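You operate a simulated robot arm through the tools that you are given. There is no shell and no other tool. Be economical: measure what you need, move in short steps, check, and stop when the job is done.

The job below is to be done with a simulated two-armed robot. You get a single attempt, and the scene is never put back.

Task
Sand the upturned pricked cylinder's foot clean and stand it on the mat.
Fine: wet the block in the blue tin first; steady the cylinder while you sand; put the block back; the foot stays up. Set down upright: upturned pricked cylinder. What is to be rubbed or washed off counts as gone when no trace of it is left.

Only the result counts: the job must be done as asked and must still hold three seconds after the hand-in. Knocking over, shifting, dropping, spilling or breaking anything else fails it.

Robot
Two 7-joint arms with two-finger grippers on one trunk, on a base that drives. Base frame: it is fixed to the floor where the robot stands at the start and does not move with it; the origin is under the middle of the robot, x ahead of it, y to its left, z up. Lengths are in mm, angles in rad, forces in N, time in s.
The left shoulder is at the start at [24, 218, 1130], the right one opposite. With the tool pointing down near the work surface each hand reaches from about 200 to 760 mm from the robot's upright axis, wherever it stands, measured 20 degrees to its own side. Places, roughly: black mat [500, 800, 900]; blue tin [700, 500, 900]; upturned pricked cylinder (7x7x10 cm) [500, 300, 900]; upturned smooth cylinder (7x7x11 cm) [600, 0, 900]. Payload 2.2 kg a hand.
The tool frame of a hand sits at the grasp point between the pads (the TCP): z along the fingers, y along the line on which they close. The tips reach 19 mm beyond it. Largest opening 116 mm; the body of the gripper starts 70 mm behind the TCP.
Orientation is that of the tool frame in the base frame, as [roll, pitch, yaw] about the fixed x, y, z axes, in that order (R = Rz(yaw) Ry(pitch) Rx(roll)). With the fingers straight down and closing along the base's y, the tool's x points along the base's -x, its y along +y and its z along -z.

Tools
- The arms move only by the tool nudge_tool. It takes "left_commands", "right_commands" or both (then of equal length, played together; a hand with none holds still); each is a list of rows, each an object of numbers (a shift or turn left out is 0, a gripper value left out holds the last): "tx", "ty", "tz": the shift along the base's x, y, z in mm; "wx", "wy", "wz": the turn, a rotation vector about the base's x, y, z in rad. In form: [{"tx": .., "ty": .., "tz": .., "wx": .., "wy": .., "wz": ..}, ...]. A call has 1 to 20 rows; each row shifts and turns the commanded pose from where the row before left it. "left_grip" and "right_grip" are, for a hand that has rows, the gripper command, from -1 (shut) to 1 (fully open), values between in proportion, set as the call begins (left out, the last holds). A row lasts 0.2 s, in which the tool goes at most 50 mm and 0.15 rad; a call with a longer step from one row to the next is refused whole, and so is a gripper value outside its range. Where a pose cannot be reached the arm comes as near as it can. A force on the tool above 80 N (or 10 N above the force at the start of the call, whichever is more), or a blocked arm, ends the call early, and 0.2 s more pass. The fingers move at their own pace and stop on an object; they squeeze with about 25 N. The grip force told is the motor's: it shows also when the fingers shut on nothing. Time passes only in rows, and 0.2 s behind the last, so rows that do not move let the fingers close. It gives the time, the measured TCP pose, the force on the tool (base axes), the opening and the grip force at its end, in the units of the frame above (readings bear some noise), with the torque about the TCP (base axes, N m) and any sound that the robot's microphone picked up, and new pictures: "pictures" is both (left out), scene, wrist or none (wrist: the cameras of the hands that moved).
- Cameras (640 x 400 px; columns grow to the right, rows downward): "scene" is now at [135.5, 22.7, 1323.2]; the picture's right is [0.34, -0.94, 0.00], its down [-0.36, -0.13, -0.93] and it looks along [0.87, 0.31, -0.38] (base axes); focal length 214 px, centre (320, 200). "left" rides on the left gripper at [69, 15, -97] in its tool frame; the picture's right is [-0.21, 0.98, 0.00], its down [-0.76, -0.17, -0.63] and it looks along [-0.62, -0.14, 0.78] (tool axes); focal length 251 px, centre (320, 200). "right" rides on the right gripper at [69, -15, -97] in its tool frame; the picture's right is [0.21, 0.98, 0.00], its down [-0.76, 0.17, -0.63] and it looks along [-0.62, 0.14, 0.77] (tool axes); focal length 251 px, centre (320, 200). There is no depth. A picture from a camera that has moved, and an enlarged one, comes with that camera's place and axes in the base frame and with its lens. The place of the scene camera against the robot may be out by one fixed shift of up to 18 mm in any direction.
- lift_body(by): slides the trunk up (or, below 0, down) by that many mm; the arms and the scene camera ride with it, the base frame stays. It gives what a move gives, with no picture.
- steer(legs): drives the robot by 1 to 6 legs, each [ahead, left, turn to the left] in mm, mm and rad, along the robot's own axes; the way and the turn of a leg run together, so that a leg with both is an arc; at most 1500 mm and 3.142 rad a leg. The arms and the cameras ride along, it lands a little off, and it stops where it bumps. It gives what a move gives, and a new picture of the scene camera.
- head_to(pan, tilt): turns the head with the scene camera to pan (to the left, within 1.396 rad either way) and tilt (down, from -0.506 to 1.204), counted from straight ahead of the robot. It gives what a move gives, and a new picture of the scene camera.
- zoom(camera, box): a new picture of the part [left, top, right, bottom] of that camera's present view, enlarged. The clock stands still meanwhile.
- hand_in(): hands the job in; it is judged then, once.

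Go step by step. Nothing tells you exact positions but the pictures and the camera data: compare them with the known pose of the tool, close in by small moves and look again before you grip or let go. The budget is 120 turns and 260 pictures, counting those below and the enlarged ones. Unless the task says otherwise, let go and move clear before handing in, and close with one line.

The tools are called after "Emit:" as a command line: name --argument value ..., lists and objects as JSON in quotes. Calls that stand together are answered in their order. nudge_tool: Moves the arms, as the interface text tells. Its arguments: {"type":"object","properties":{"left_commands":{"type":"array"},"left_grip":{"type":"number"},"right_commands":{"type":"array"},"right_grip":{"type":"number"},"pictures":{"type":"string","enum":["both","scene","wrist","none"]}},"required":[]} The other tools are called the same way: lift_body (by) slides the trunk up or down; steer (legs) drives the base; head_to (pan, tilt) turns the head that bears the scene camera; zoom (camera, box) takes an enlarged picture of a part of a camera's view; hand_in () hands the job in.

At the start:

```text
time: 0.0
left_eef_pos: [411.7, 489.6, 1177.0]
left_ee_rot: [-3.139, -0.001, -3.141]
left_ft_force: [0.1, 0.3, -0.3]
left_torque: [0.0, 0.02, 0.04]
left_finger_gap: 116.3
left_finger_force: 0.0
right_eef_pos: [328.1, 9.0, 1267.2]
right_ee_rot: [-3.14, -0.001, 3.141]
right_ft_force: [0.7, -0.5, 0.1]
right_torque: [-0.03, 0.03, 0.02]
right_finger_gap: 115.9
right_finger_force: 0.1
trunk travel left (down, up): [-275.0, 215.0]
robot x, y, heading: [-2.5, -5.2, -0.0]
head pan, tilt: [0.342, 0.384]
```

scene: 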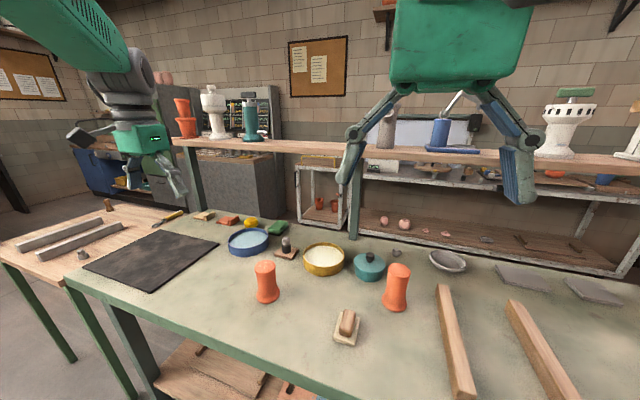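
right: 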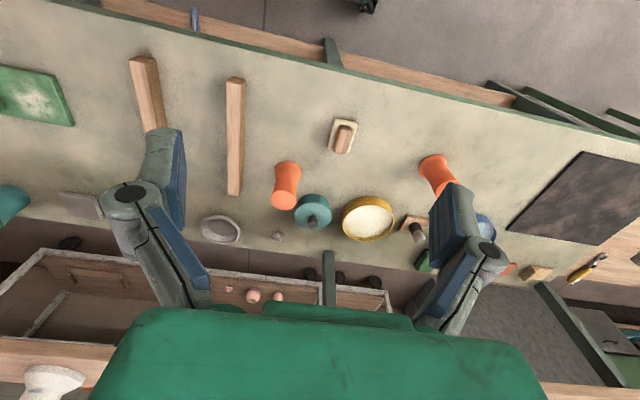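
left: 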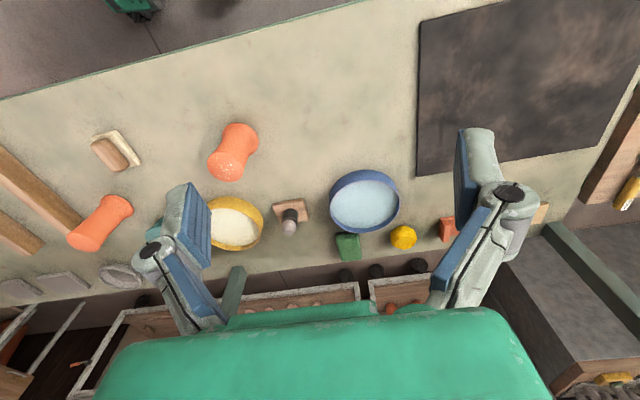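

I see two orange waisted cylinders, a blue tin with water, a yellow tin, and a wooden-backed block on a pale pad. I'll look closer before moving.

Emit:
zoom --camera "scene" --box '[220, 210, 420, 350]'

Emit:
zoom --camera "left" --box '[40, 90, 320, 270]'

Emit:
zoom --camera "left" --box '[260, 100, 560, 290]'

```text
2.86 times, centred on (320, 280) of scene
camera zoom: at [135.5, 22.7, 1323.2], right [0.34, -0.94, 0.0], down [-0.36, -0.13, -0.93], along [0.87, 0.31, -0.38], focal length 613 px, centre (320, -29)
```

zoom: 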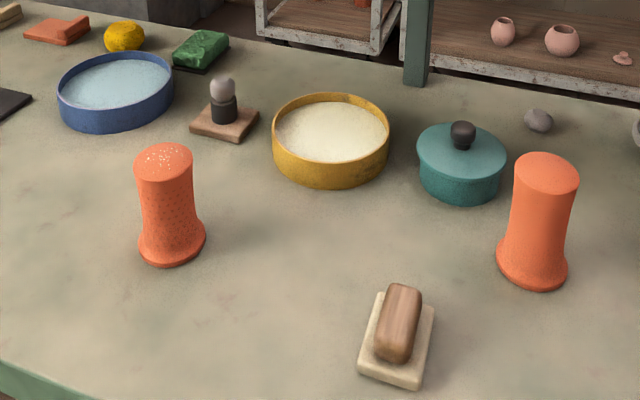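

```text
2.22 times, centred on (180, 180) of left
camera zoom: at [341.8, 504.0, 1272.5], right [0.21, 0.98, 0.0], down [0.76, -0.17, 0.63], along [0.62, -0.14, -0.77], focal length 559 px, centre (631, 244)
```

zoom: 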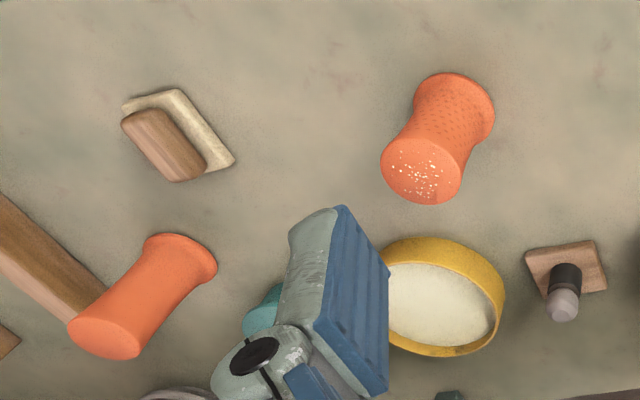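

```text
2.11 times, centred on (410, 195) of left
camera zoom: at [341.8, 504.0, 1272.5], right [0.21, 0.98, 0.0], down [0.76, -0.17, 0.63], along [0.62, -0.14, -0.77], focal length 529 px, centre (130, 210)
```

zoom: 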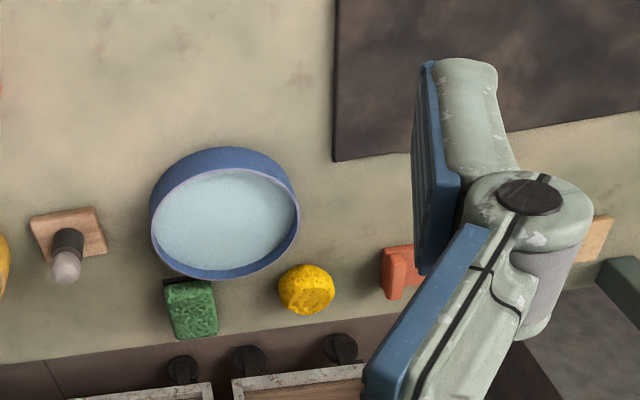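

I need to be sure which item is the sanding block; I'll zoom on the candidates.

Emit:
zoom --camera "scene" --box '[318, 295, 378, 355]'

Emit:
zoom --camera "scene" --box '[190, 200, 310, 265]'

Emit:
zoom --camera "right" --box '[310, 100, 380, 170]'

Emit:
head_to --pan 0.6 --tilt 0.75

```text
6.67 times, centred on (348, 325) of scene
camera zoom: at [135.5, 22.7, 1323.2], right [0.34, -0.94, 0.0], down [-0.36, -0.13, -0.93], along [0.87, 0.31, -0.38], focal length 1430 px, centre (133, -633)
```

zoom: 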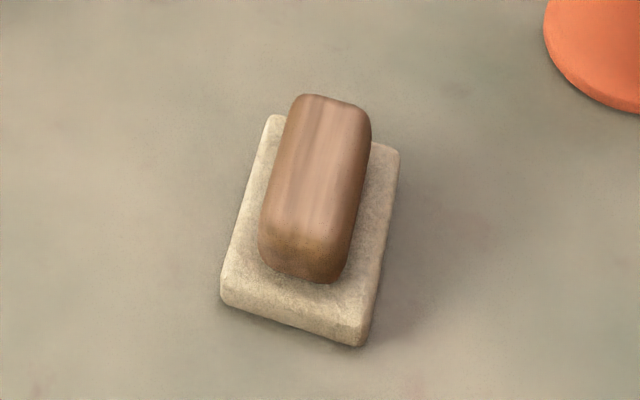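

```text
5.33 times, centred on (250, 232) of scene
camera zoom: at [135.5, 22.7, 1323.2], right [0.34, -0.94, 0.0], down [-0.36, -0.13, -0.93], along [0.87, 0.31, -0.38], focal length 1144 px, centre (693, 27)
```

zoom: 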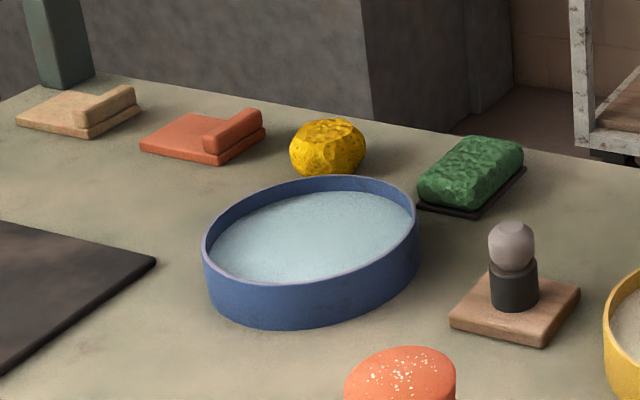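

```text
5.71 times, centred on (345, 135) of right
camera zoom: at [259.4, -6.1, 1362.4], right [-0.21, 0.98, 0.0], down [0.76, 0.17, 0.63], along [0.62, 0.13, -0.78], focal length 1437 px, centre (177, 571)
```

zoom: 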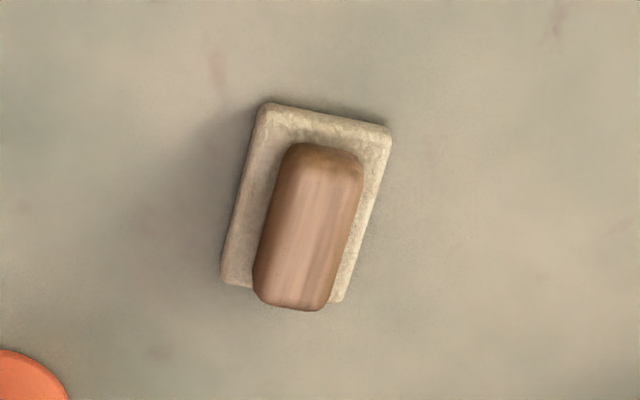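

```text
time: 0.8
left_eef_pos: [408.5, 489.1, 1177.9]
left_ee_rot: [-3.14, 0.003, -3.141]
left_ft_force: [1.0, -0.1, 0.4]
left_torque: [-0.04, 0.0, 0.01]
left_finger_gap: 115.9
left_finger_force: 0.0
right_eef_pos: [325.5, 8.5, 1267.4]
right_ee_rot: [-3.141, 0.004, -3.14]
right_ft_force: [0.4, 0.0, 0.4]
right_torque: [-0.01, 0.02, 0.0]
right_finger_gap: 116.0
right_finger_force: 0.0
trunk travel left (down, up): [-275.0, 215.0]
robot x, y, heading: [0.7, 3.4, -0.003]
head pan, tilt: [0.6, 0.75]
camera scene: at [116.1, 38.3, 1290.8], right [0.56, -0.83, 0.0], down [-0.56, -0.39, -0.73], along [0.6, 0.41, -0.68], focal length 214 px, centre (320, 200)
```

scene: 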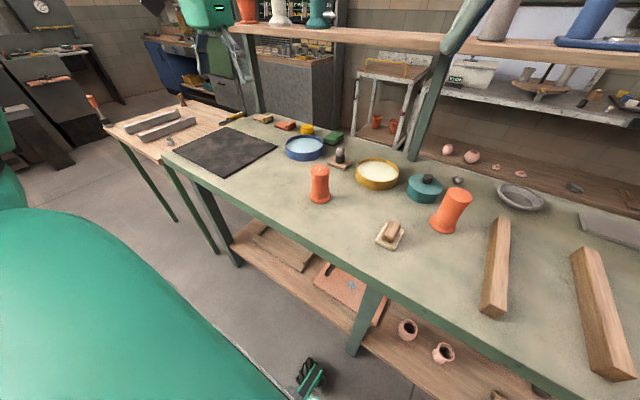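

The wooden handle on a pale slab near (440, 72) appears to be the sanding block; the pricked cylinder is near (465, 275) and the blue tin near (625, 450). I'll drive left about 280 mm so that both hands reach what they need, then look with the wrist cameras.

Emit:
steer --legs '[[0, 280, 0]]'

Emit:
head_to --pan 0.0 --tilt 0.75

```text
time: 2.8
left_eef_pos: [406.1, 741.7, 1186.2]
left_ee_rot: [3.124, 0.002, 3.141]
left_ft_force: [0.6, -0.6, 0.1]
left_torque: [0.04, 0.02, -0.01]
left_finger_gap: 115.9
left_finger_force: 0.1
right_eef_pos: [324.5, 260.3, 1267.2]
right_ee_rot: [3.125, 0.002, -3.141]
right_ft_force: [0.5, -0.3, 0.8]
right_torque: [0.08, 0.02, 0.0]
right_finger_gap: 115.9
right_finger_force: 0.1
trunk travel left (down, up): [-275.0, 215.0]
robot x, y, heading: [-4.9, 265.6, 0.001]
head pan, tilt: [0.6, 0.75]
camera scene: at [115.6, 297.4, 1291.2], right [0.57, -0.82, -0.01], down [-0.56, -0.38, -0.73], along [0.6, 0.42, -0.68], focal length 214 px, centre (320, 200)
```

scene: 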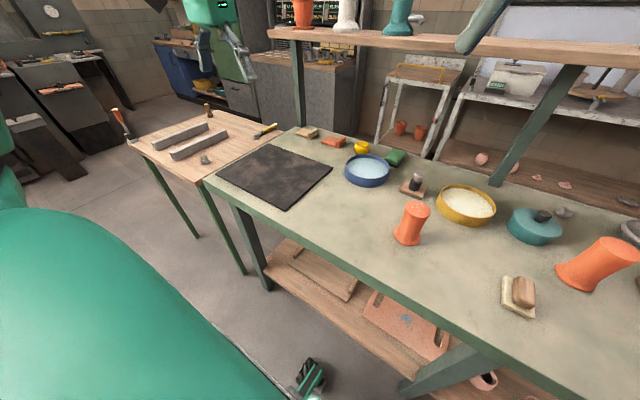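

```text
time: 3.8
left_eef_pos: [406.3, 729.8, 1190.6]
left_ee_rot: [3.116, 0.005, 3.14]
left_ft_force: [0.9, 0.1, 0.2]
left_torque: [0.05, -0.01, 0.03]
left_finger_gap: 116.1
left_finger_force: 0.0
right_eef_pos: [322.8, 247.0, 1267.6]
right_ee_rot: [3.118, 0.003, 3.138]
right_ft_force: [0.1, -0.3, 0.0]
right_torque: [0.05, -0.01, 0.01]
right_finger_gap: 115.8
right_finger_force: 0.2
trunk travel left (down, up): [-275.0, 215.0]
robot x, y, heading: [2.7, 265.7, -0.005]
head pan, tilt: [0.0, 0.75]
camera scene: at [130.3, 238.9, 1290.7], right [0.0, -1.0, -0.01], down [-0.68, 0.01, -0.73], along [0.73, 0.01, -0.68], focal length 214 px, centre (320, 200)
```

scene: 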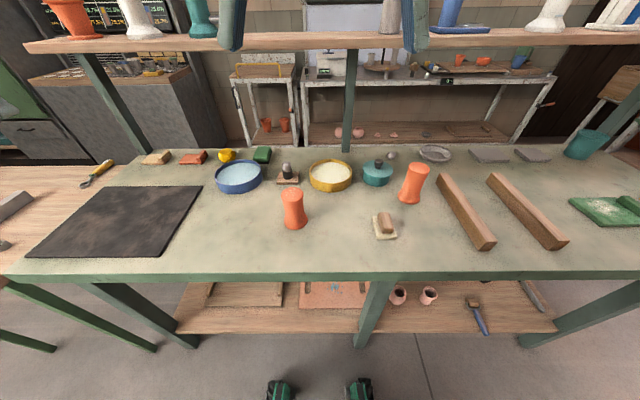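

The block sits near (438, 72) by the new view. I'll bring the right hand over it for a closer wrist view.

Emit:
nudge_tool --right_commands '[{"tx": 4, "ty": -40, "tz": -25}, {"tx": 4, "ty": -40, "tz": -30}, {"tx": 4, "ty": -40, "tz": -30}, {"tx": 3, "ty": -37, "tz": -30}, {}]' --pictures "wrist"

Emit:
zoom --camera "scene" --box '[200, 130, 440, 260]'

```text
refused: row 2 steps farther than a row can; nothing moved
```

```text
2.67 times, centred on (320, 195) of scene
camera zoom: at [130.3, 238.9, 1290.7], right [0.0, -1.0, -0.01], down [-0.68, 0.01, -0.73], along [0.73, 0.01, -0.68], focal length 572 px, centre (320, 213)
```

zoom: 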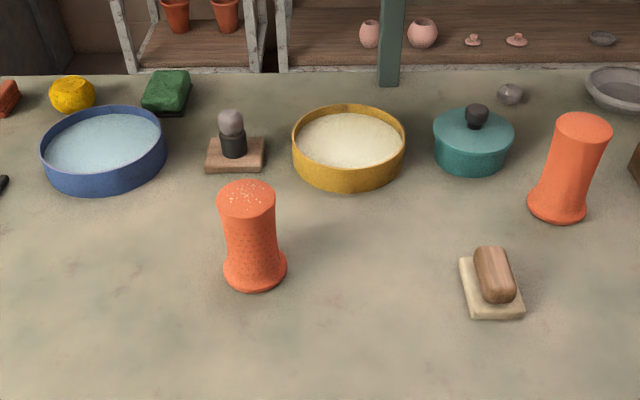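

The step was a little too long; same move in smaller steps, and I straighten the small roll.

Emit:
nudge_tool --right_commands '[{"tx": 3, "ty": -30, "tz": -23, "wx": 0.01}, {"tx": 3, "ty": -30, "tz": -23, "wx": 0.01}, {"tx": 3, "ty": -30, "tz": -23}, {"tx": 3, "ty": -30, "tz": -23}, {"tx": 3, "ty": -37, "tz": -23}, {}, {}]' --pictures "wrist"

```text
time: 5.4
left_eef_pos: [405.2, 733.6, 1188.4]
left_ee_rot: [3.12, 0.004, 3.139]
left_ft_force: [0.0, -0.7, 0.9]
left_torque: [0.07, 0.03, 0.0]
left_finger_gap: 115.7
left_finger_force: 0.0
right_eef_pos: [339.5, 92.9, 1154.2]
right_ee_rot: [3.1, 0.001, 3.139]
right_ft_force: [1.0, -1.3, -0.1]
right_torque: [0.05, 0.06, 0.0]
right_finger_gap: 116.1
right_finger_force: 0.0
trunk travel left (down, up): [-275.0, 215.0]
robot x, y, heading: [-2.6, 266.7, 0.003]
head pan, tilt: [0.0, 0.75]
camera right: at [270.6, 74.5, 1249.1], right [-0.21, 0.98, 0.04], down [0.76, 0.14, 0.64], along [0.62, 0.17, -0.77], focal length 251 px, centre (320, 200)
```

right: 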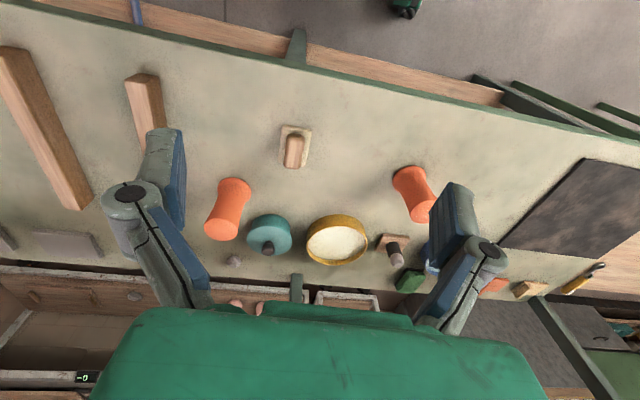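

Right wrist places the handle near (444, 87). I move closer over it and zoom to get the handle's direction.

Emit:
nudge_tool --right_commands '[{"tx": 5, "tz": -30, "wx": 0.02}, {"tx": 5, "tz": -30, "wx": 0.02}, {"tx": 5, "tz": -30}, {}, {}, {}]' --pictures "wrist"

Emit:
zoom --camera "right" --box '[220, 60, 380, 160]'

```text
time: 6.8
left_eef_pos: [405.5, 766.7, 1177.6]
left_ee_rot: [-3.14, 0.002, -3.139]
left_ft_force: [0.0, 0.5, -0.7]
left_torque: [-0.12, 0.02, -0.01]
left_finger_gap: 116.3
left_finger_force: 0.0
right_eef_pos: [356.4, 127.5, 1064.7]
right_ee_rot: [3.085, 0.002, -3.139]
right_ft_force: [-0.3, 0.5, -0.5]
right_torque: [-0.07, 0.01, 0.04]
right_finger_gap: 115.9
right_finger_force: 0.1
trunk travel left (down, up): [-275.0, 215.0]
robot x, y, heading: [0.1, 271.4, -0.002]
head pan, tilt: [0.0, 0.75]
camera right: at [286.0, 106.3, 1159.7], right [-0.22, 0.97, 0.06], down [0.75, 0.13, 0.64], along [0.62, 0.18, -0.76], focal length 251 px, centre (320, 200)
```

right: 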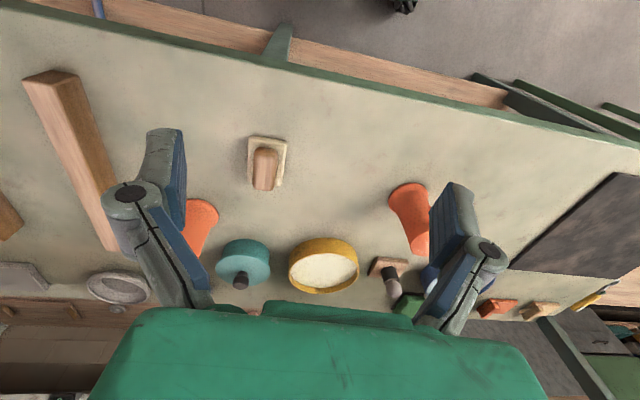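

```text
4.00 times, centred on (300, 110) of right
camera zoom: at [286.0, 106.3, 1159.7], right [-0.22, 0.97, 0.06], down [0.75, 0.13, 0.64], along [0.62, 0.18, -0.76], focal length 1006 px, centre (400, 560)
```

zoom: 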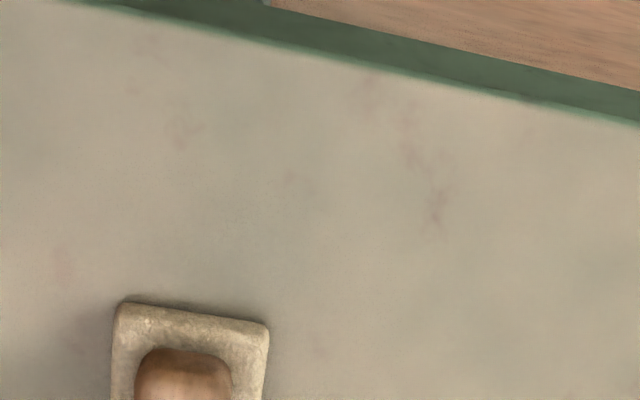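

The arms had been catching up after the drive; now settled. The block lies along x, centre near (443, 93). I untilt, move over it and look again.

Emit:
nudge_tool --right_commands '[{"tx": 10, "ty": -12, "tz": -20, "wx": -0.028}, {"tx": 10, "ty": -12, "tz": -20, "wx": -0.028}, {"tx": 10, "ty": -10, "tz": -10}, {}, {}, {}]' --pictures "wrist"

Emit:
zoom --camera "right" --box '[200, 80, 400, 205]'

```text
time: 8.2
left_eef_pos: [404.7, 738.4, 1186.6]
left_ee_rot: [3.122, 0.005, 3.141]
left_ft_force: [0.1, 0.3, 0.2]
left_torque: [0.01, 0.04, 0.01]
left_finger_gap: 116.1
left_finger_force: 0.2
right_eef_pos: [383.5, 67.0, 1012.6]
right_ee_rot: [3.119, 0.004, 3.14]
right_ft_force: [0.4, -0.9, 0.0]
right_torque: [0.02, 0.0, -0.02]
right_finger_gap: 116.0
right_finger_force: 0.0
trunk travel left (down, up): [-275.0, 215.0]
robot x, y, heading: [-4.9, 270.6, 0.002]
head pan, tilt: [0.0, 0.75]
camera right: at [315.0, 49.3, 1108.5], right [-0.21, 0.98, 0.02], down [0.76, 0.15, 0.64], along [0.62, 0.15, -0.77], focal length 251 px, centre (320, 200)
```

right: 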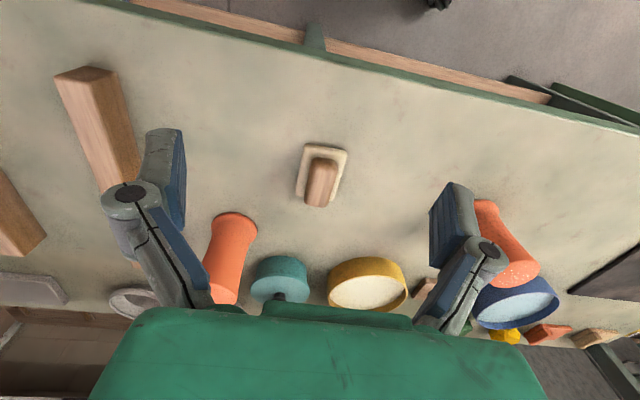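

```text
3.20 times, centred on (300, 142) of right
camera zoom: at [315.0, 49.3, 1108.5], right [-0.21, 0.98, 0.02], down [0.76, 0.15, 0.64], along [0.62, 0.15, -0.77], focal length 805 px, centre (384, 384)
```

zoom: 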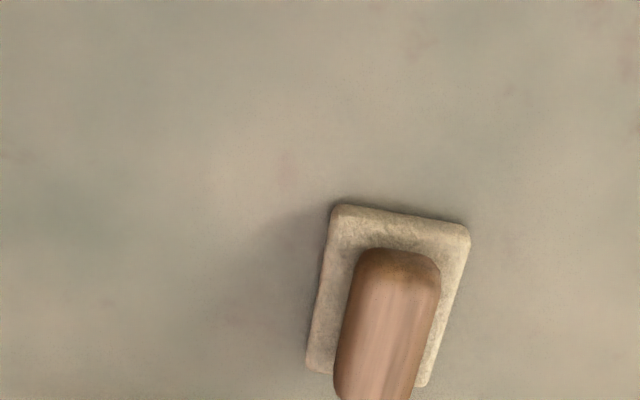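

The whole robot sways sideways after the drive (the resting left hand swings too). I wait for it to settle before measuring more.

Emit:
nudge_tool --right_commands '[{}, {}, {}, {}, {}, {}, {}, {}, {}, {}, {}, {}]' --pictures "none"

Emit:
nudge_tool --right_commands '[{}, {}]' --pictures "none"

Emit:
nudge_tool --right_commands '[{}, {}]' --pictures "none"

Emit:
nudge_tool --right_commands '[{}, {}, {}]' --pictures "wrist"

```text
time: 10.8
left_eef_pos: [405.5, 741.6, 1186.9]
left_ee_rot: [3.124, 0.003, 3.14]
left_ft_force: [-0.5, 0.4, 0.2]
left_torque: [0.02, 0.04, -0.05]
left_finger_gap: 115.9
left_finger_force: 0.0
right_eef_pos: [384.5, 69.1, 1013.8]
right_ee_rot: [3.12, 0.004, 3.139]
right_ft_force: [-0.2, -0.1, -0.9]
right_torque: [0.05, -0.02, -0.03]
right_finger_gap: 116.1
right_finger_force: 0.0
trunk travel left (down, up): [-275.0, 215.0]
robot x, y, heading: [-1.6, 272.0, 0.006]
head pan, tilt: [0.0, 0.75]
```

```text
time: 11.4
left_eef_pos: [405.1, 743.9, 1186.2]
left_ee_rot: [3.129, 0.003, 3.142]
left_ft_force: [0.8, -1.0, -0.4]
left_torque: [0.03, 0.02, -0.02]
left_finger_gap: 116.1
left_finger_force: 0.2
right_eef_pos: [383.3, 71.3, 1013.9]
right_ee_rot: [3.124, 0.004, 3.141]
right_ft_force: [-0.4, 0.7, 0.1]
right_torque: [0.04, 0.0, 0.01]
right_finger_gap: 116.1
right_finger_force: 0.1
trunk travel left (down, up): [-275.0, 215.0]
robot x, y, heading: [2.9, 267.0, 0.003]
head pan, tilt: [0.0, 0.75]
```

```text
time: 12.0
left_eef_pos: [404.0, 759.5, 1181.6]
left_ee_rot: [3.138, 0.004, 3.141]
left_ft_force: [0.7, 0.6, 0.5]
left_torque: [-0.03, 0.01, -0.01]
left_finger_gap: 116.0
left_finger_force: 0.1
right_eef_pos: [383.6, 86.4, 1017.0]
right_ee_rot: [3.136, 0.003, 3.141]
right_ft_force: [-0.1, 0.0, -0.2]
right_torque: [0.0, 0.0, -0.01]
right_finger_gap: 115.6
right_finger_force: 0.0
trunk travel left (down, up): [-275.0, 215.0]
robot x, y, heading: [-5.0, 273.3, -0.0]
head pan, tilt: [0.0, 0.75]
```

```text
time: 12.8
left_eef_pos: [404.9, 756.8, 1181.4]
left_ee_rot: [3.136, 0.002, -3.142]
left_ft_force: [0.7, 0.3, 0.2]
left_torque: [0.0, 0.01, 0.02]
left_finger_gap: 116.0
left_finger_force: 0.1
right_eef_pos: [384.0, 82.1, 1016.0]
right_ee_rot: [3.132, 0.004, 3.141]
right_ft_force: [-0.6, -0.4, 0.5]
right_torque: [-0.07, 0.0, 0.01]
right_finger_gap: 116.1
right_finger_force: 0.1
trunk travel left (down, up): [-275.0, 215.0]
robot x, y, heading: [-1.5, 269.2, 0.003]
head pan, tilt: [0.0, 0.75]
camera right: at [314.9, 66.1, 1111.4], right [-0.22, 0.98, 0.01], down [0.75, 0.16, 0.64], along [0.62, 0.14, -0.77], focal length 251 px, centre (320, 200)
```

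right: 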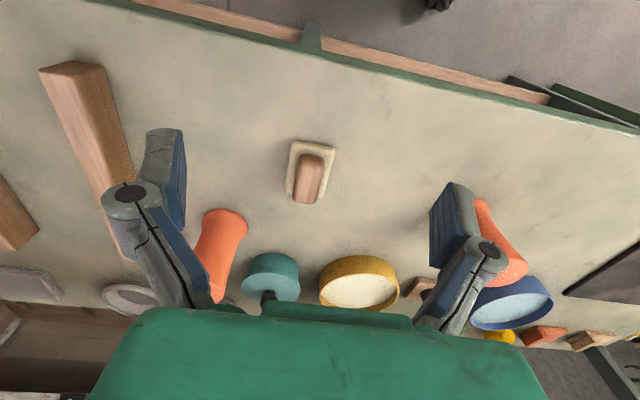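

It's still drifting; I wait some more.

Emit:
nudge_tool --right_commands '[{}, {}, {}, {}, {}, {}, {}, {}, {}, {}, {}, {}, {}, {}, {}, {}, {}, {}, {}, {}]' --pictures "none"

Emit:
nudge_tool --right_commands '[{}, {}, {}, {}, {}]' --pictures "none"

Emit:
nudge_tool --right_commands '[{}]' --pictures "none"

Emit:
nudge_tool --right_commands '[{}, {}]' --pictures "none"

```text
time: 17.0
left_eef_pos: [404.6, 749.7, 1184.5]
left_ee_rot: [3.131, 0.005, -3.142]
left_ft_force: [0.2, 1.0, 0.6]
left_torque: [0.01, -0.01, -0.07]
left_finger_gap: 115.9
left_finger_force: 0.0
right_eef_pos: [384.9, 76.1, 1014.6]
right_ee_rot: [3.128, 0.003, 3.141]
right_ft_force: [0.3, -0.1, 0.4]
right_torque: [0.0, 0.0, -0.01]
right_finger_gap: 115.8
right_finger_force: 0.0
trunk travel left (down, up): [-275.0, 215.0]
robot x, y, heading: [-4.4, 271.0, -0.002]
head pan, tilt: [0.0, 0.75]
```

```text
time: 18.2
left_eef_pos: [404.7, 749.2, 1184.6]
left_ee_rot: [3.13, 0.004, 3.14]
left_ft_force: [0.9, 0.4, -0.4]
left_torque: [0.02, 0.01, -0.01]
left_finger_gap: 116.1
left_finger_force: 0.1
right_eef_pos: [384.1, 77.6, 1015.4]
right_ee_rot: [3.127, 0.005, 3.141]
right_ft_force: [-0.1, 0.3, -0.4]
right_torque: [0.01, -0.01, -0.03]
right_finger_gap: 115.9
right_finger_force: 0.1
trunk travel left (down, up): [-275.0, 215.0]
robot x, y, heading: [-1.5, 269.7, 0.001]
head pan, tilt: [0.0, 0.75]
```

```text
time: 18.6
left_eef_pos: [405.3, 749.3, 1185.1]
left_ee_rot: [3.13, 0.003, -3.141]
left_ft_force: [0.3, 0.3, 0.2]
left_torque: [0.04, -0.02, -0.02]
left_finger_gap: 116.0
left_finger_force: 0.0
right_eef_pos: [385.3, 76.4, 1014.8]
right_ee_rot: [3.128, 0.003, -3.14]
right_ft_force: [-0.4, -0.1, -1.1]
right_torque: [-0.01, 0.01, 0.01]
right_finger_gap: 116.1
right_finger_force: 0.0
trunk travel left (down, up): [-275.0, 215.0]
robot x, y, heading: [-1.9, 267.5, -0.003]
head pan, tilt: [0.0, 0.75]
```

```text
time: 19.2
left_eef_pos: [405.0, 748.6, 1183.5]
left_ee_rot: [3.131, 0.005, 3.14]
left_ft_force: [1.2, 0.5, 0.7]
left_torque: [0.02, -0.01, -0.01]
left_finger_gap: 116.5
left_finger_force: 0.3
right_eef_pos: [385.9, 76.5, 1014.5]
right_ee_rot: [3.128, 0.004, -3.14]
right_ft_force: [0.0, 1.1, 0.3]
right_torque: [-0.03, -0.03, 0.01]
right_finger_gap: 115.9
right_finger_force: 0.1
trunk travel left (down, up): [-275.0, 215.0]
robot x, y, heading: [2.1, 271.3, 0.004]
head pan, tilt: [0.0, 0.75]
```

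Settled now. I take a fresh wrist picture.

Emit:
zoom --camera "right" --box '[240, 120, 400, 220]'

```text
4.00 times, centred on (320, 170) of right
camera zoom: at [314.8, 59.4, 1110.4], right [-0.21, 0.98, 0.01], down [0.75, 0.16, 0.64], along [0.62, 0.15, -0.77], focal length 1006 px, centre (320, 320)
```

zoom: 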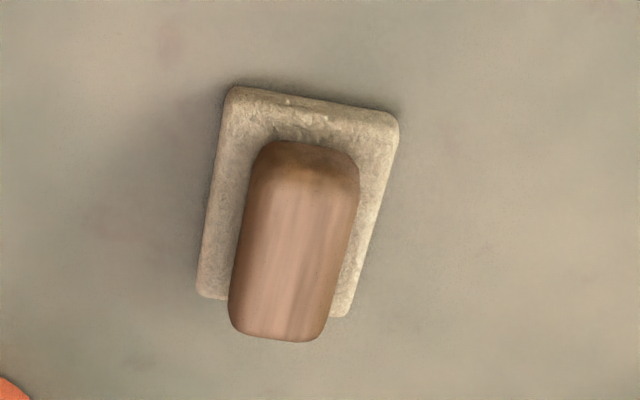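

Slab about 57×37 mm centred at (444, 84), handle top near z 928. I move over it at z 960 with fingers part open and check.

Emit:
nudge_tool --right_commands '[{"tx": 15, "ty": 2, "tz": -10, "wx": -0.007}, {"tx": 15, "ty": 2, "tz": -10, "wx": -0.006}, {"tx": 15, "ty": 2, "tz": -15}, {"tx": 13, "ty": 2, "tz": -15}, {}, {}, {}, {}, {}]' --right_grip 0.1 --pictures "wrist"

```text
time: 21.2
left_eef_pos: [405.4, 749.8, 1184.0]
left_ee_rot: [3.131, 0.005, 3.141]
left_ft_force: [0.4, 0.3, 0.2]
left_torque: [0.03, 0.03, -0.01]
left_finger_gap: 115.9
left_finger_force: 0.1
right_eef_pos: [440.6, 82.9, 962.5]
right_ee_rot: [3.139, 0.003, -3.14]
right_ft_force: [-0.1, 0.6, -0.8]
right_torque: [0.01, 0.01, 0.0]
right_finger_gap: 63.7
right_finger_force: 0.0
trunk travel left (down, up): [-275.0, 215.0]
robot x, y, heading: [-1.6, 272.0, 0.002]
head pan, tilt: [0.0, 0.75]
camera right: at [371.2, 67.4, 1059.0], right [-0.21, 0.98, 0.0], down [0.75, 0.17, 0.64], along [0.62, 0.14, -0.77], focal length 251 px, centre (320, 200)
```

right: 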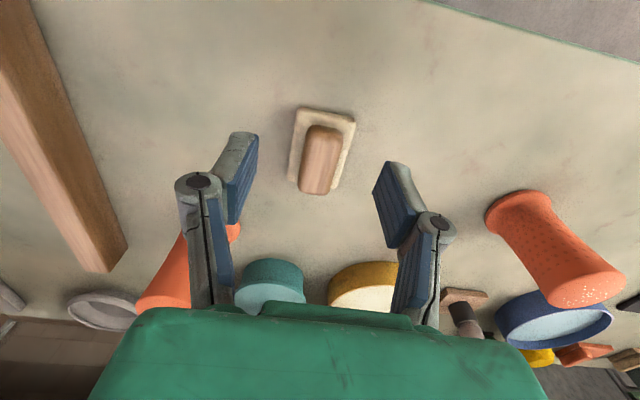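

Handle centre reads (443, 84), and the fingers straddle it. I descend to z≈935.

Emit:
nudge_tool --right_commands '[{"tx": 2, "ty": 1, "tz": -9}, {"tx": 2, "tz": -9}, {"tz": -9}, {}, {}, {}]' --pictures "wrist"

Emit:
zoom --camera "scene" --box '[320, 180, 460, 270]'

```text
time: 22.6
left_eef_pos: [406.2, 749.7, 1183.7]
left_ee_rot: [3.131, 0.005, 3.141]
left_ft_force: [-0.3, 0.0, 0.3]
left_torque: [-0.01, 0.01, -0.02]
left_finger_gap: 115.9
left_finger_force: 0.0
right_eef_pos: [444.2, 85.6, 935.7]
right_ee_rot: [3.14, 0.002, 3.141]
right_ft_force: [0.3, 1.1, 1.3]
right_torque: [-0.03, -0.01, -0.01]
right_finger_gap: 63.8
right_finger_force: 0.1
trunk travel left (down, up): [-275.0, 215.0]
robot x, y, heading: [-1.5, 270.6, 0.001]
head pan, tilt: [0.0, 0.75]
camera right: at [375.1, 70.5, 1031.4], right [-0.21, 0.98, 0.0], down [0.75, 0.17, 0.64], along [0.62, 0.14, -0.77], focal length 251 px, centre (320, 200)
```

right: 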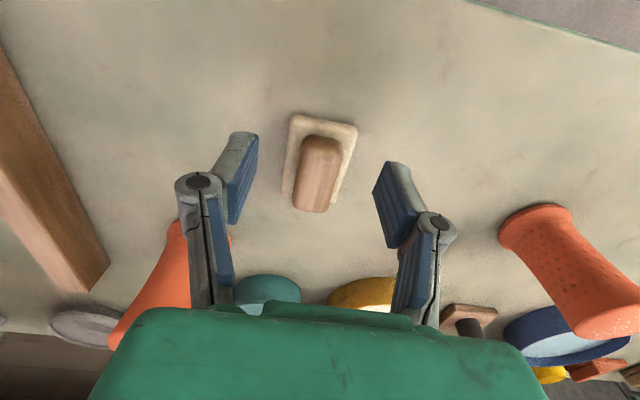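

```text
4.44 times, centred on (390, 225) of scene
camera zoom: at [131.3, 260.0, 1290.7], right [0.0, -1.0, 0.0], down [-0.68, 0.0, -0.73], along [0.73, 0.0, -0.68], focal length 953 px, centre (9, 89)
```

zoom: 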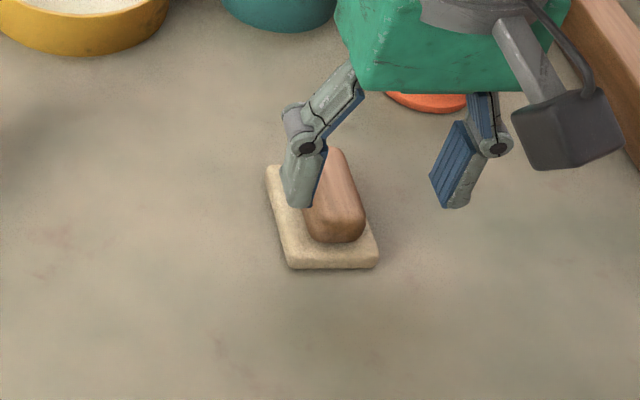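

The scene view disagrees: triangulating both views shows the table lies lower, about z 855, so the handle is near (472, 90) with its top about z 885. I shift forward and descend partway, then check again.

Emit:
nudge_tool --right_commands '[{"tx": 14, "ty": 2}, {"tx": 14, "ty": 2}, {"tz": -10}, {"tz": -10}, {}, {}, {}]' --pictures "wrist"

Emit:
zoom --camera "scene" --box '[320, 180, 460, 270]'

```text
time: 24.2
left_eef_pos: [405.2, 749.2, 1184.0]
left_ee_rot: [3.13, 0.004, -3.141]
left_ft_force: [-0.4, 0.2, 0.4]
left_torque: [0.0, 0.03, -0.01]
left_finger_gap: 115.8
left_finger_force: 0.1
right_eef_pos: [471.0, 89.0, 915.3]
right_ee_rot: [3.14, 0.003, -3.141]
right_ft_force: [1.0, 0.1, -0.2]
right_torque: [0.0, 0.02, -0.02]
right_finger_gap: 63.7
right_finger_force: 0.0
trunk travel left (down, up): [-275.0, 215.0]
robot x, y, heading: [0.7, 271.9, 0.003]
head pan, tilt: [0.0, 0.75]
camera right: at [402.2, 72.8, 1011.5], right [-0.21, 0.98, 0.0], down [0.75, 0.17, 0.64], along [0.62, 0.14, -0.77], focal length 251 px, centre (320, 200)
```

right: 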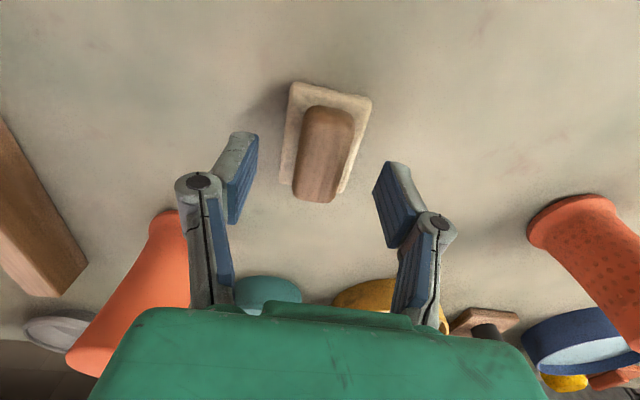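

```text
4.44 times, centred on (390, 225) of scene
camera zoom: at [131.4, 260.1, 1290.7], right [0.0, -1.0, 0.0], down [-0.68, 0.0, -0.73], along [0.73, 0.0, -0.68], focal length 953 px, centre (9, 89)
```

zoom: 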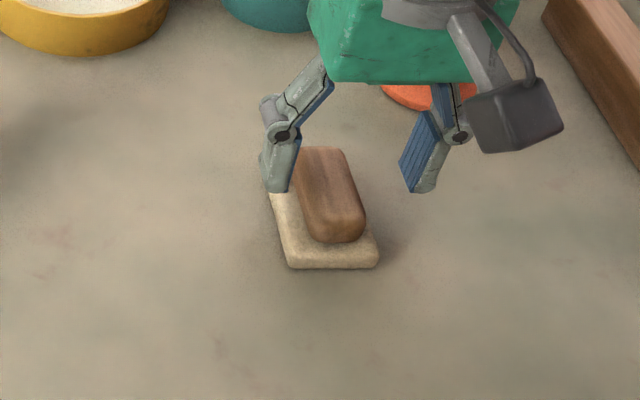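

Consistent: handle at (472, 90), top about z 880. I descend to z≈890 and look.

Emit:
nudge_tool --right_commands '[{"tx": 1, "ty": 1, "tz": -9}, {"tz": -8}, {"tz": -8}, {}, {}, {}]' --pictures "wrist"

Emit:
zoom --camera "scene" --box '[320, 180, 460, 270]'

```text
time: 25.6
left_eef_pos: [405.1, 749.5, 1184.4]
left_ee_rot: [3.131, 0.003, -3.141]
left_ft_force: [0.0, -0.3, 0.4]
left_torque: [-0.03, -0.01, 0.0]
left_finger_gap: 116.1
left_finger_force: 0.2
right_eef_pos: [472.7, 91.4, 890.7]
right_ee_rot: [3.141, 0.004, 3.141]
right_ft_force: [0.0, 0.2, 0.9]
right_torque: [0.01, 0.0, -0.03]
right_finger_gap: 63.6
right_finger_force: 0.0
trunk travel left (down, up): [-275.0, 215.0]
robot x, y, heading: [-0.1, 269.5, 0.005]
head pan, tilt: [0.0, 0.75]
camera right: at [403.7, 74.1, 987.2], right [-0.21, 0.98, 0.0], down [0.75, 0.17, 0.64], along [0.62, 0.14, -0.77], focal length 251 px, centre (320, 200)
```

right: 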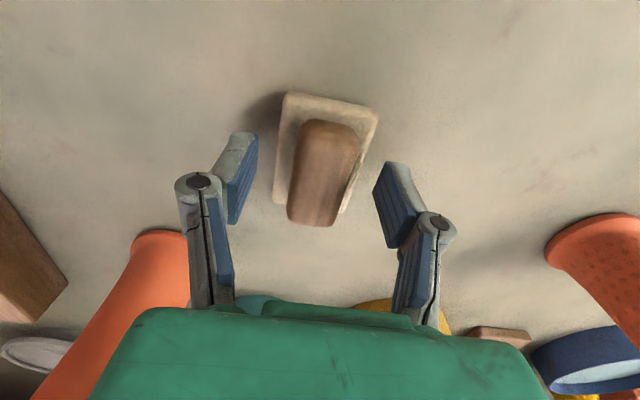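

```text
4.44 times, centred on (390, 225) of scene
camera zoom: at [131.4, 260.1, 1290.7], right [0.0, -1.0, 0.0], down [-0.68, 0.0, -0.73], along [0.73, 0.0, -0.68], focal length 953 px, centre (9, 89)
```

zoom: 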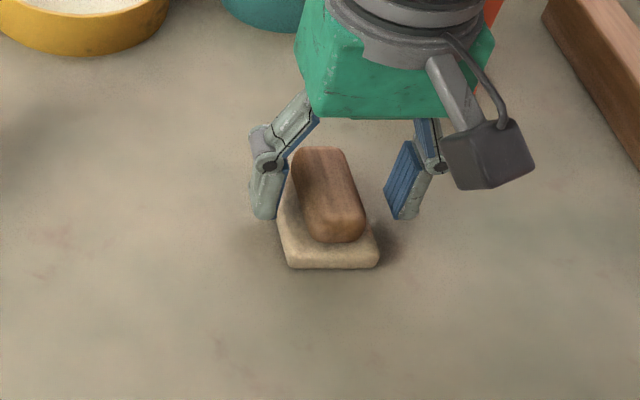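

Well centred. I narrow the fingers to about 35 mm and feel my way down to the slab.

Emit:
nudge_tool --right_commands '[{}, {}, {"tz": -3}, {"tz": -3}, {}, {}]' --right_grip -0.4 --pictures "wrist"

Emit:
zoom --camera "scene" --box '[320, 180, 460, 270]'

```text
time: 27.0
left_eef_pos: [405.6, 749.4, 1183.8]
left_ee_rot: [3.132, 0.006, 3.141]
left_ft_force: [0.1, -0.5, 0.0]
left_torque: [0.04, -0.01, 0.02]
left_finger_gap: 115.8
left_finger_force: 0.0
right_eef_pos: [473.0, 91.3, 885.6]
right_ee_rot: [-3.141, 0.003, -3.141]
right_ft_force: [0.5, 0.6, -0.5]
right_torque: [-0.01, 0.01, 0.0]
right_finger_gap: 34.9
right_finger_force: 0.0
trunk travel left (down, up): [-275.0, 215.0]
robot x, y, heading: [-2.4, 269.4, 0.001]
head pan, tilt: [0.0, 0.75]
camera right: at [403.8, 74.8, 981.5], right [-0.21, 0.98, 0.0], down [0.75, 0.17, 0.64], along [0.62, 0.14, -0.77], focal length 251 px, centre (320, 200)
```

right: 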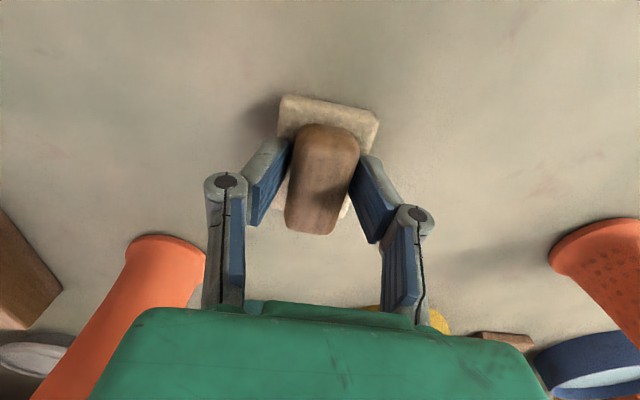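

```text
4.44 times, centred on (390, 225) of scene
camera zoom: at [131.5, 260.1, 1290.7], right [0.0, -1.0, 0.0], down [-0.68, 0.0, -0.73], along [0.73, 0.0, -0.68], focal length 953 px, centre (9, 89)
```

zoom: 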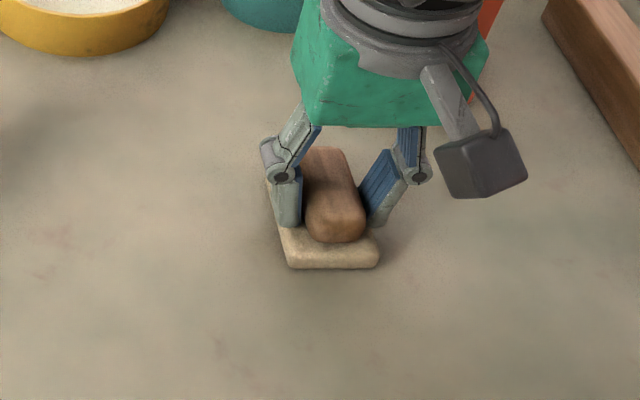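

Fingers straddle the handle neatly. Two or three millimetres lower, then close.

Emit:
nudge_tool --right_commands '[{"tz": -2}, {"tz": -2}, {}, {}]' --pictures "none"

Emit:
nudge_tool --right_commands '[{}, {}, {}]' --right_grip -1 --pictures "wrist"

```text
time: 28.0
left_eef_pos: [404.8, 750.7, 1183.3]
left_ee_rot: [3.131, 0.004, 3.141]
left_ft_force: [0.1, 0.7, -0.7]
left_torque: [0.0, -0.01, -0.02]
left_finger_gap: 116.1
left_finger_force: 0.1
right_eef_pos: [473.2, 92.0, 884.2]
right_ee_rot: [3.139, 0.005, 3.141]
right_ft_force: [-0.9, -3.1, 21.5]
right_torque: [-0.15, 0.03, 0.15]
right_finger_gap: 35.7
right_finger_force: 11.0
trunk travel left (down, up): [-275.0, 215.0]
robot x, y, heading: [-1.0, 266.4, 0.005]
head pan, tilt: [0.0, 0.75]
```

```text
time: 28.8
left_eef_pos: [404.6, 749.9, 1184.3]
left_ee_rot: [3.132, 0.006, -3.141]
left_ft_force: [0.2, 1.1, -0.7]
left_torque: [0.0, 0.02, 0.01]
left_finger_gap: 116.1
left_finger_force: 0.1
right_eef_pos: [474.3, 91.4, 884.3]
right_ee_rot: [3.141, 0.008, -3.141]
right_ft_force: [4.1, -5.2, 31.2]
right_torque: [-0.15, 0.03, 0.02]
right_finger_gap: 30.6
right_finger_force: 24.7
trunk travel left (down, up): [-275.0, 215.0]
robot x, y, heading: [2.4, 270.4, 0.004]
head pan, tilt: [0.0, 0.75]
camera right: at [404.1, 75.5, 979.3], right [-0.21, 0.98, 0.0], down [0.75, 0.16, 0.64], along [0.62, 0.14, -0.77], focal length 251 px, centre (320, 200)
```

right: 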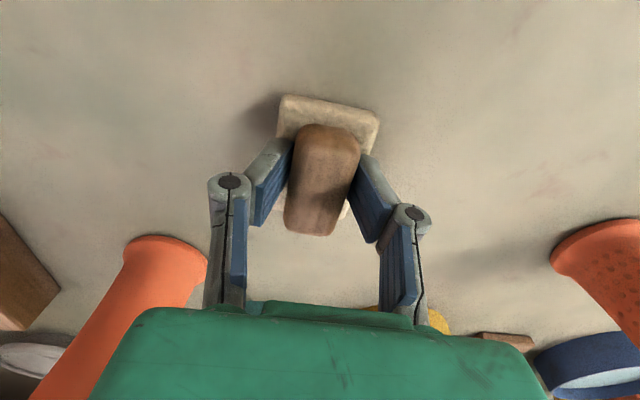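

Contact at TCP z 884 and the handle is gripped (30.6 mm). I record this seat (474, 91.5, 884) and lift.

Emit:
nudge_tool --right_commands '[{"tz": 6}, {"tz": 15}, {"tz": 20}, {"tz": 25}, {"tz": 25}, {"tz": 25}, {}, {}, {}]' --pictures "both"

Emit:
zoom --camera "scene" --box '[180, 130, 420, 280]'

```text
time: 30.8
left_eef_pos: [404.2, 749.5, 1183.0]
left_ee_rot: [3.13, 0.003, -3.141]
left_ft_force: [0.6, 0.0, -0.2]
left_torque: [-0.01, 0.03, 0.01]
left_finger_gap: 116.1
left_finger_force: 0.0
right_eef_pos: [473.9, 88.2, 998.6]
right_ee_rot: [3.139, 0.004, 3.141]
right_ft_force: [0.8, 0.4, -1.2]
right_torque: [0.0, 0.02, 0.01]
right_finger_gap: 30.7
right_finger_force: 25.3
trunk travel left (down, up): [-275.0, 215.0]
robot x, y, heading: [2.5, 269.1, 0.001]
head pan, tilt: [0.0, 0.75]
camera scene: at [131.4, 260.0, 1290.7], right [0.0, -1.0, 0.0], down [-0.68, 0.0, -0.73], along [0.73, 0.0, -0.68], focal length 214 px, centre (320, 200)
camera right: at [404.5, 73.1, 1093.9], right [-0.21, 0.98, 0.0], down [0.75, 0.17, 0.64], along [0.62, 0.14, -0.77], focal length 251 px, centre (320, 200)
```

scene: 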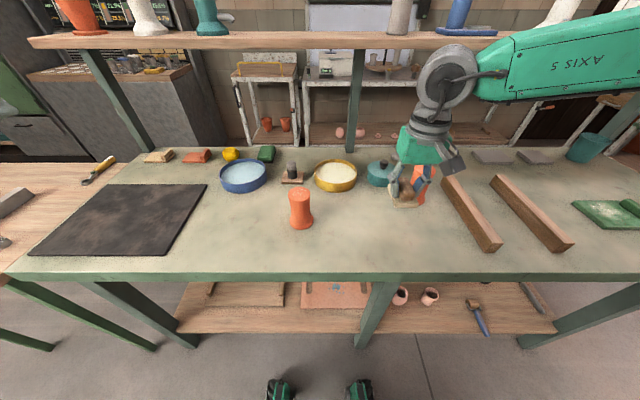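
right: 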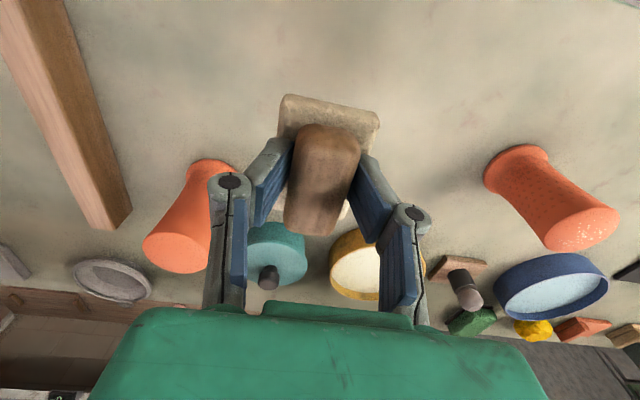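

```text
2.67 times, centred on (300, 205) of scene
camera zoom: at [131.4, 260.0, 1290.7], right [0.0, -1.0, 0.0], down [-0.68, 0.0, -0.73], along [0.73, 0.0, -0.68], focal length 572 px, centre (373, 187)
```

zoom: 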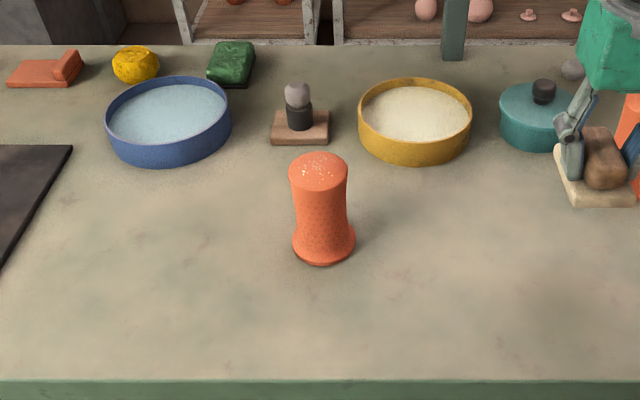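

The block came up whole. The tin is around (680, 505), out of the right hand's cross-body reach, so I raise the hand and drive 200 mm more to the left (in two gentle legs).

Emit:
nudge_tool --right_commands '[{"tz": 25, "tx": -10}, {"tz": 30, "tx": -15}, {"tz": 30, "tx": -15}, {"tz": 30, "tx": -15}, {"tz": 15}, {}, {}]' --pictures "none"

Emit:
steer --legs '[[0, 70, 0], [0, 70, 0], [0, 60, 0]]'

Emit:
nudge_tool --right_commands '[{}, {}, {}, {}, {}, {}, {}, {}, {}, {}, {}, {}, {}, {}, {}, {}, {}, {}, {}, {}]' --pictures "none"

Emit:
nudge_tool --right_commands '[{}, {}, {}, {}, {}, {}, {}, {}, {}, {}, {}, {}, {}, {}, {}, {}, {}, {}, {}, {}]' --pictures "none"

Emit:
nudge_tool --right_commands '[{}, {}]' --pictures "both"

```text
time: 32.4
left_eef_pos: [405.5, 749.7, 1183.4]
left_ee_rot: [3.131, 0.003, 3.141]
left_ft_force: [-0.9, 1.1, -0.6]
left_torque: [0.0, -0.02, -0.02]
left_finger_gap: 116.2
left_finger_force: 0.1
right_eef_pos: [417.4, 89.9, 1128.3]
right_ee_rot: [3.14, 0.005, -3.141]
right_ft_force: [0.1, -0.4, -0.1]
right_torque: [0.0, -0.02, 0.02]
right_finger_gap: 30.5
right_finger_force: 24.5
trunk travel left (down, up): [-275.0, 215.0]
robot x, y, heading: [-5.4, 267.9, -0.002]
head pan, tilt: [0.0, 0.75]
```

```text
time: 34.6
left_eef_pos: [403.7, 977.6, 1175.6]
left_ee_rot: [-3.134, 0.003, -3.137]
left_ft_force: [0.0, 1.7, -1.1]
left_torque: [-0.06, 0.0, 0.03]
left_finger_gap: 115.8
left_finger_force: 0.1
right_eef_pos: [417.4, 317.5, 1131.1]
right_ee_rot: [-3.126, 0.004, -3.138]
right_ft_force: [0.4, 0.7, -0.4]
right_torque: [-0.08, 0.03, -0.01]
right_finger_gap: 30.5
right_finger_force: 25.3
trunk travel left (down, up): [-275.0, 215.0]
robot x, y, heading: [-0.1, 479.0, -0.0]
head pan, tilt: [0.0, 0.75]
camera scene: at [130.8, 488.5, 1290.5], right [0.0, -1.0, 0.02], down [-0.68, -0.01, -0.73], along [0.73, -0.01, -0.68], focal length 214 px, centre (320, 200)
```

scene: 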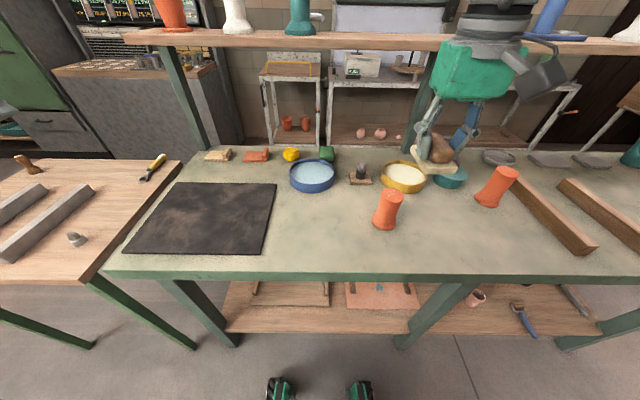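

```text
time: 38.8
left_eef_pos: [400.7, 969.9, 1179.6]
left_ee_rot: [3.141, 0.004, -3.14]
left_ft_force: [-0.9, 0.4, 0.3]
left_torque: [-0.02, -0.03, 0.02]
left_finger_gap: 116.1
left_finger_force: 0.0
right_eef_pos: [414.2, 311.1, 1130.2]
right_ee_rot: [-3.132, 0.007, -3.137]
right_ft_force: [0.1, 0.4, -1.3]
right_torque: [-0.03, -0.03, -0.03]
right_finger_gap: 30.4
right_finger_force: 25.2
trunk travel left (down, up): [-275.0, 215.0]
robot x, y, heading: [-2.8, 480.7, 0.001]
head pan, tilt: [0.0, 0.75]
```

```text
time: 43.0
left_eef_pos: [401.2, 950.5, 1185.8]
left_ee_rot: [3.128, 0.005, -3.138]
left_ft_force: [-0.3, -0.3, -0.1]
left_torque: [0.02, 0.01, -0.03]
left_finger_gap: 116.0
left_finger_force: 0.1
right_eef_pos: [414.2, 292.8, 1128.2]
right_ee_rot: [3.136, 0.005, -3.141]
right_ft_force: [-0.2, 0.1, -1.2]
right_torque: [0.04, 0.01, 0.01]
right_finger_gap: 30.2
right_finger_force: 25.5
trunk travel left (down, up): [-275.0, 215.0]
robot x, y, heading: [2.1, 477.2, -0.002]
head pan, tilt: [0.0, 0.75]
```

```text
time: 43.6
left_eef_pos: [401.1, 947.1, 1187.1]
left_ee_rot: [3.125, 0.007, -3.14]
left_ft_force: [0.4, -1.4, 0.5]
left_torque: [0.04, 0.02, 0.01]
left_finger_gap: 115.8
left_finger_force: 0.1
right_eef_pos: [414.1, 288.5, 1127.2]
right_ee_rot: [3.134, 0.009, 3.14]
right_ft_force: [-0.2, 0.1, -1.3]
right_torque: [0.06, 0.01, -0.01]
right_finger_gap: 30.4
right_finger_force: 24.6
trunk travel left (down, up): [-275.0, 215.0]
robot x, y, heading: [-2.6, 476.2, 0.002]
head pan, tilt: [0.0, 0.75]
camera scene: at [130.4, 461.2, 1290.7], right [0.0, -1.0, 0.0], down [-0.68, 0.0, -0.73], along [0.73, 0.0, -0.68], focal length 214 px, centre (320, 200)
camera right: at [344.7, 272.1, 1223.5], right [-0.22, 0.98, 0.01], down [0.75, 0.16, 0.64], along [0.62, 0.14, -0.77], focal length 251 px, centre (320, 200)
```

scene: 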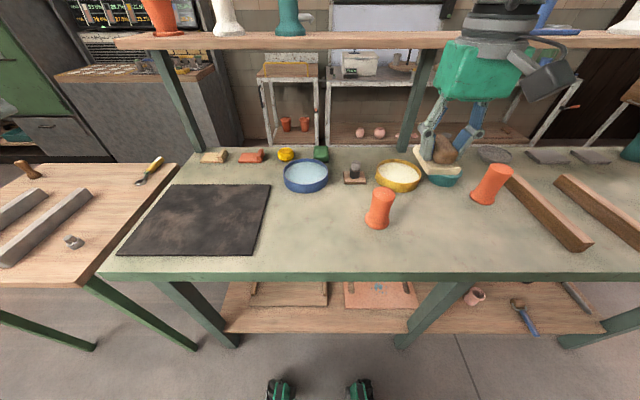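
right: 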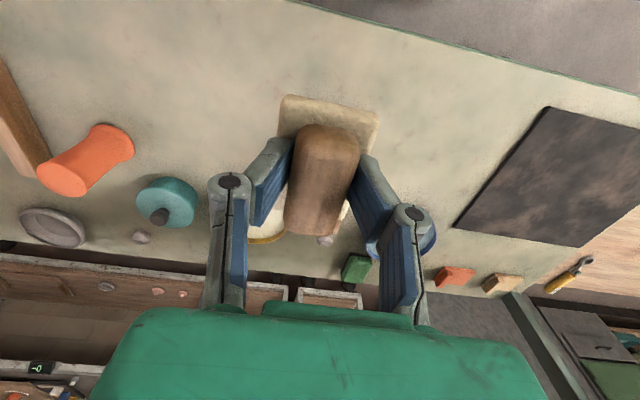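

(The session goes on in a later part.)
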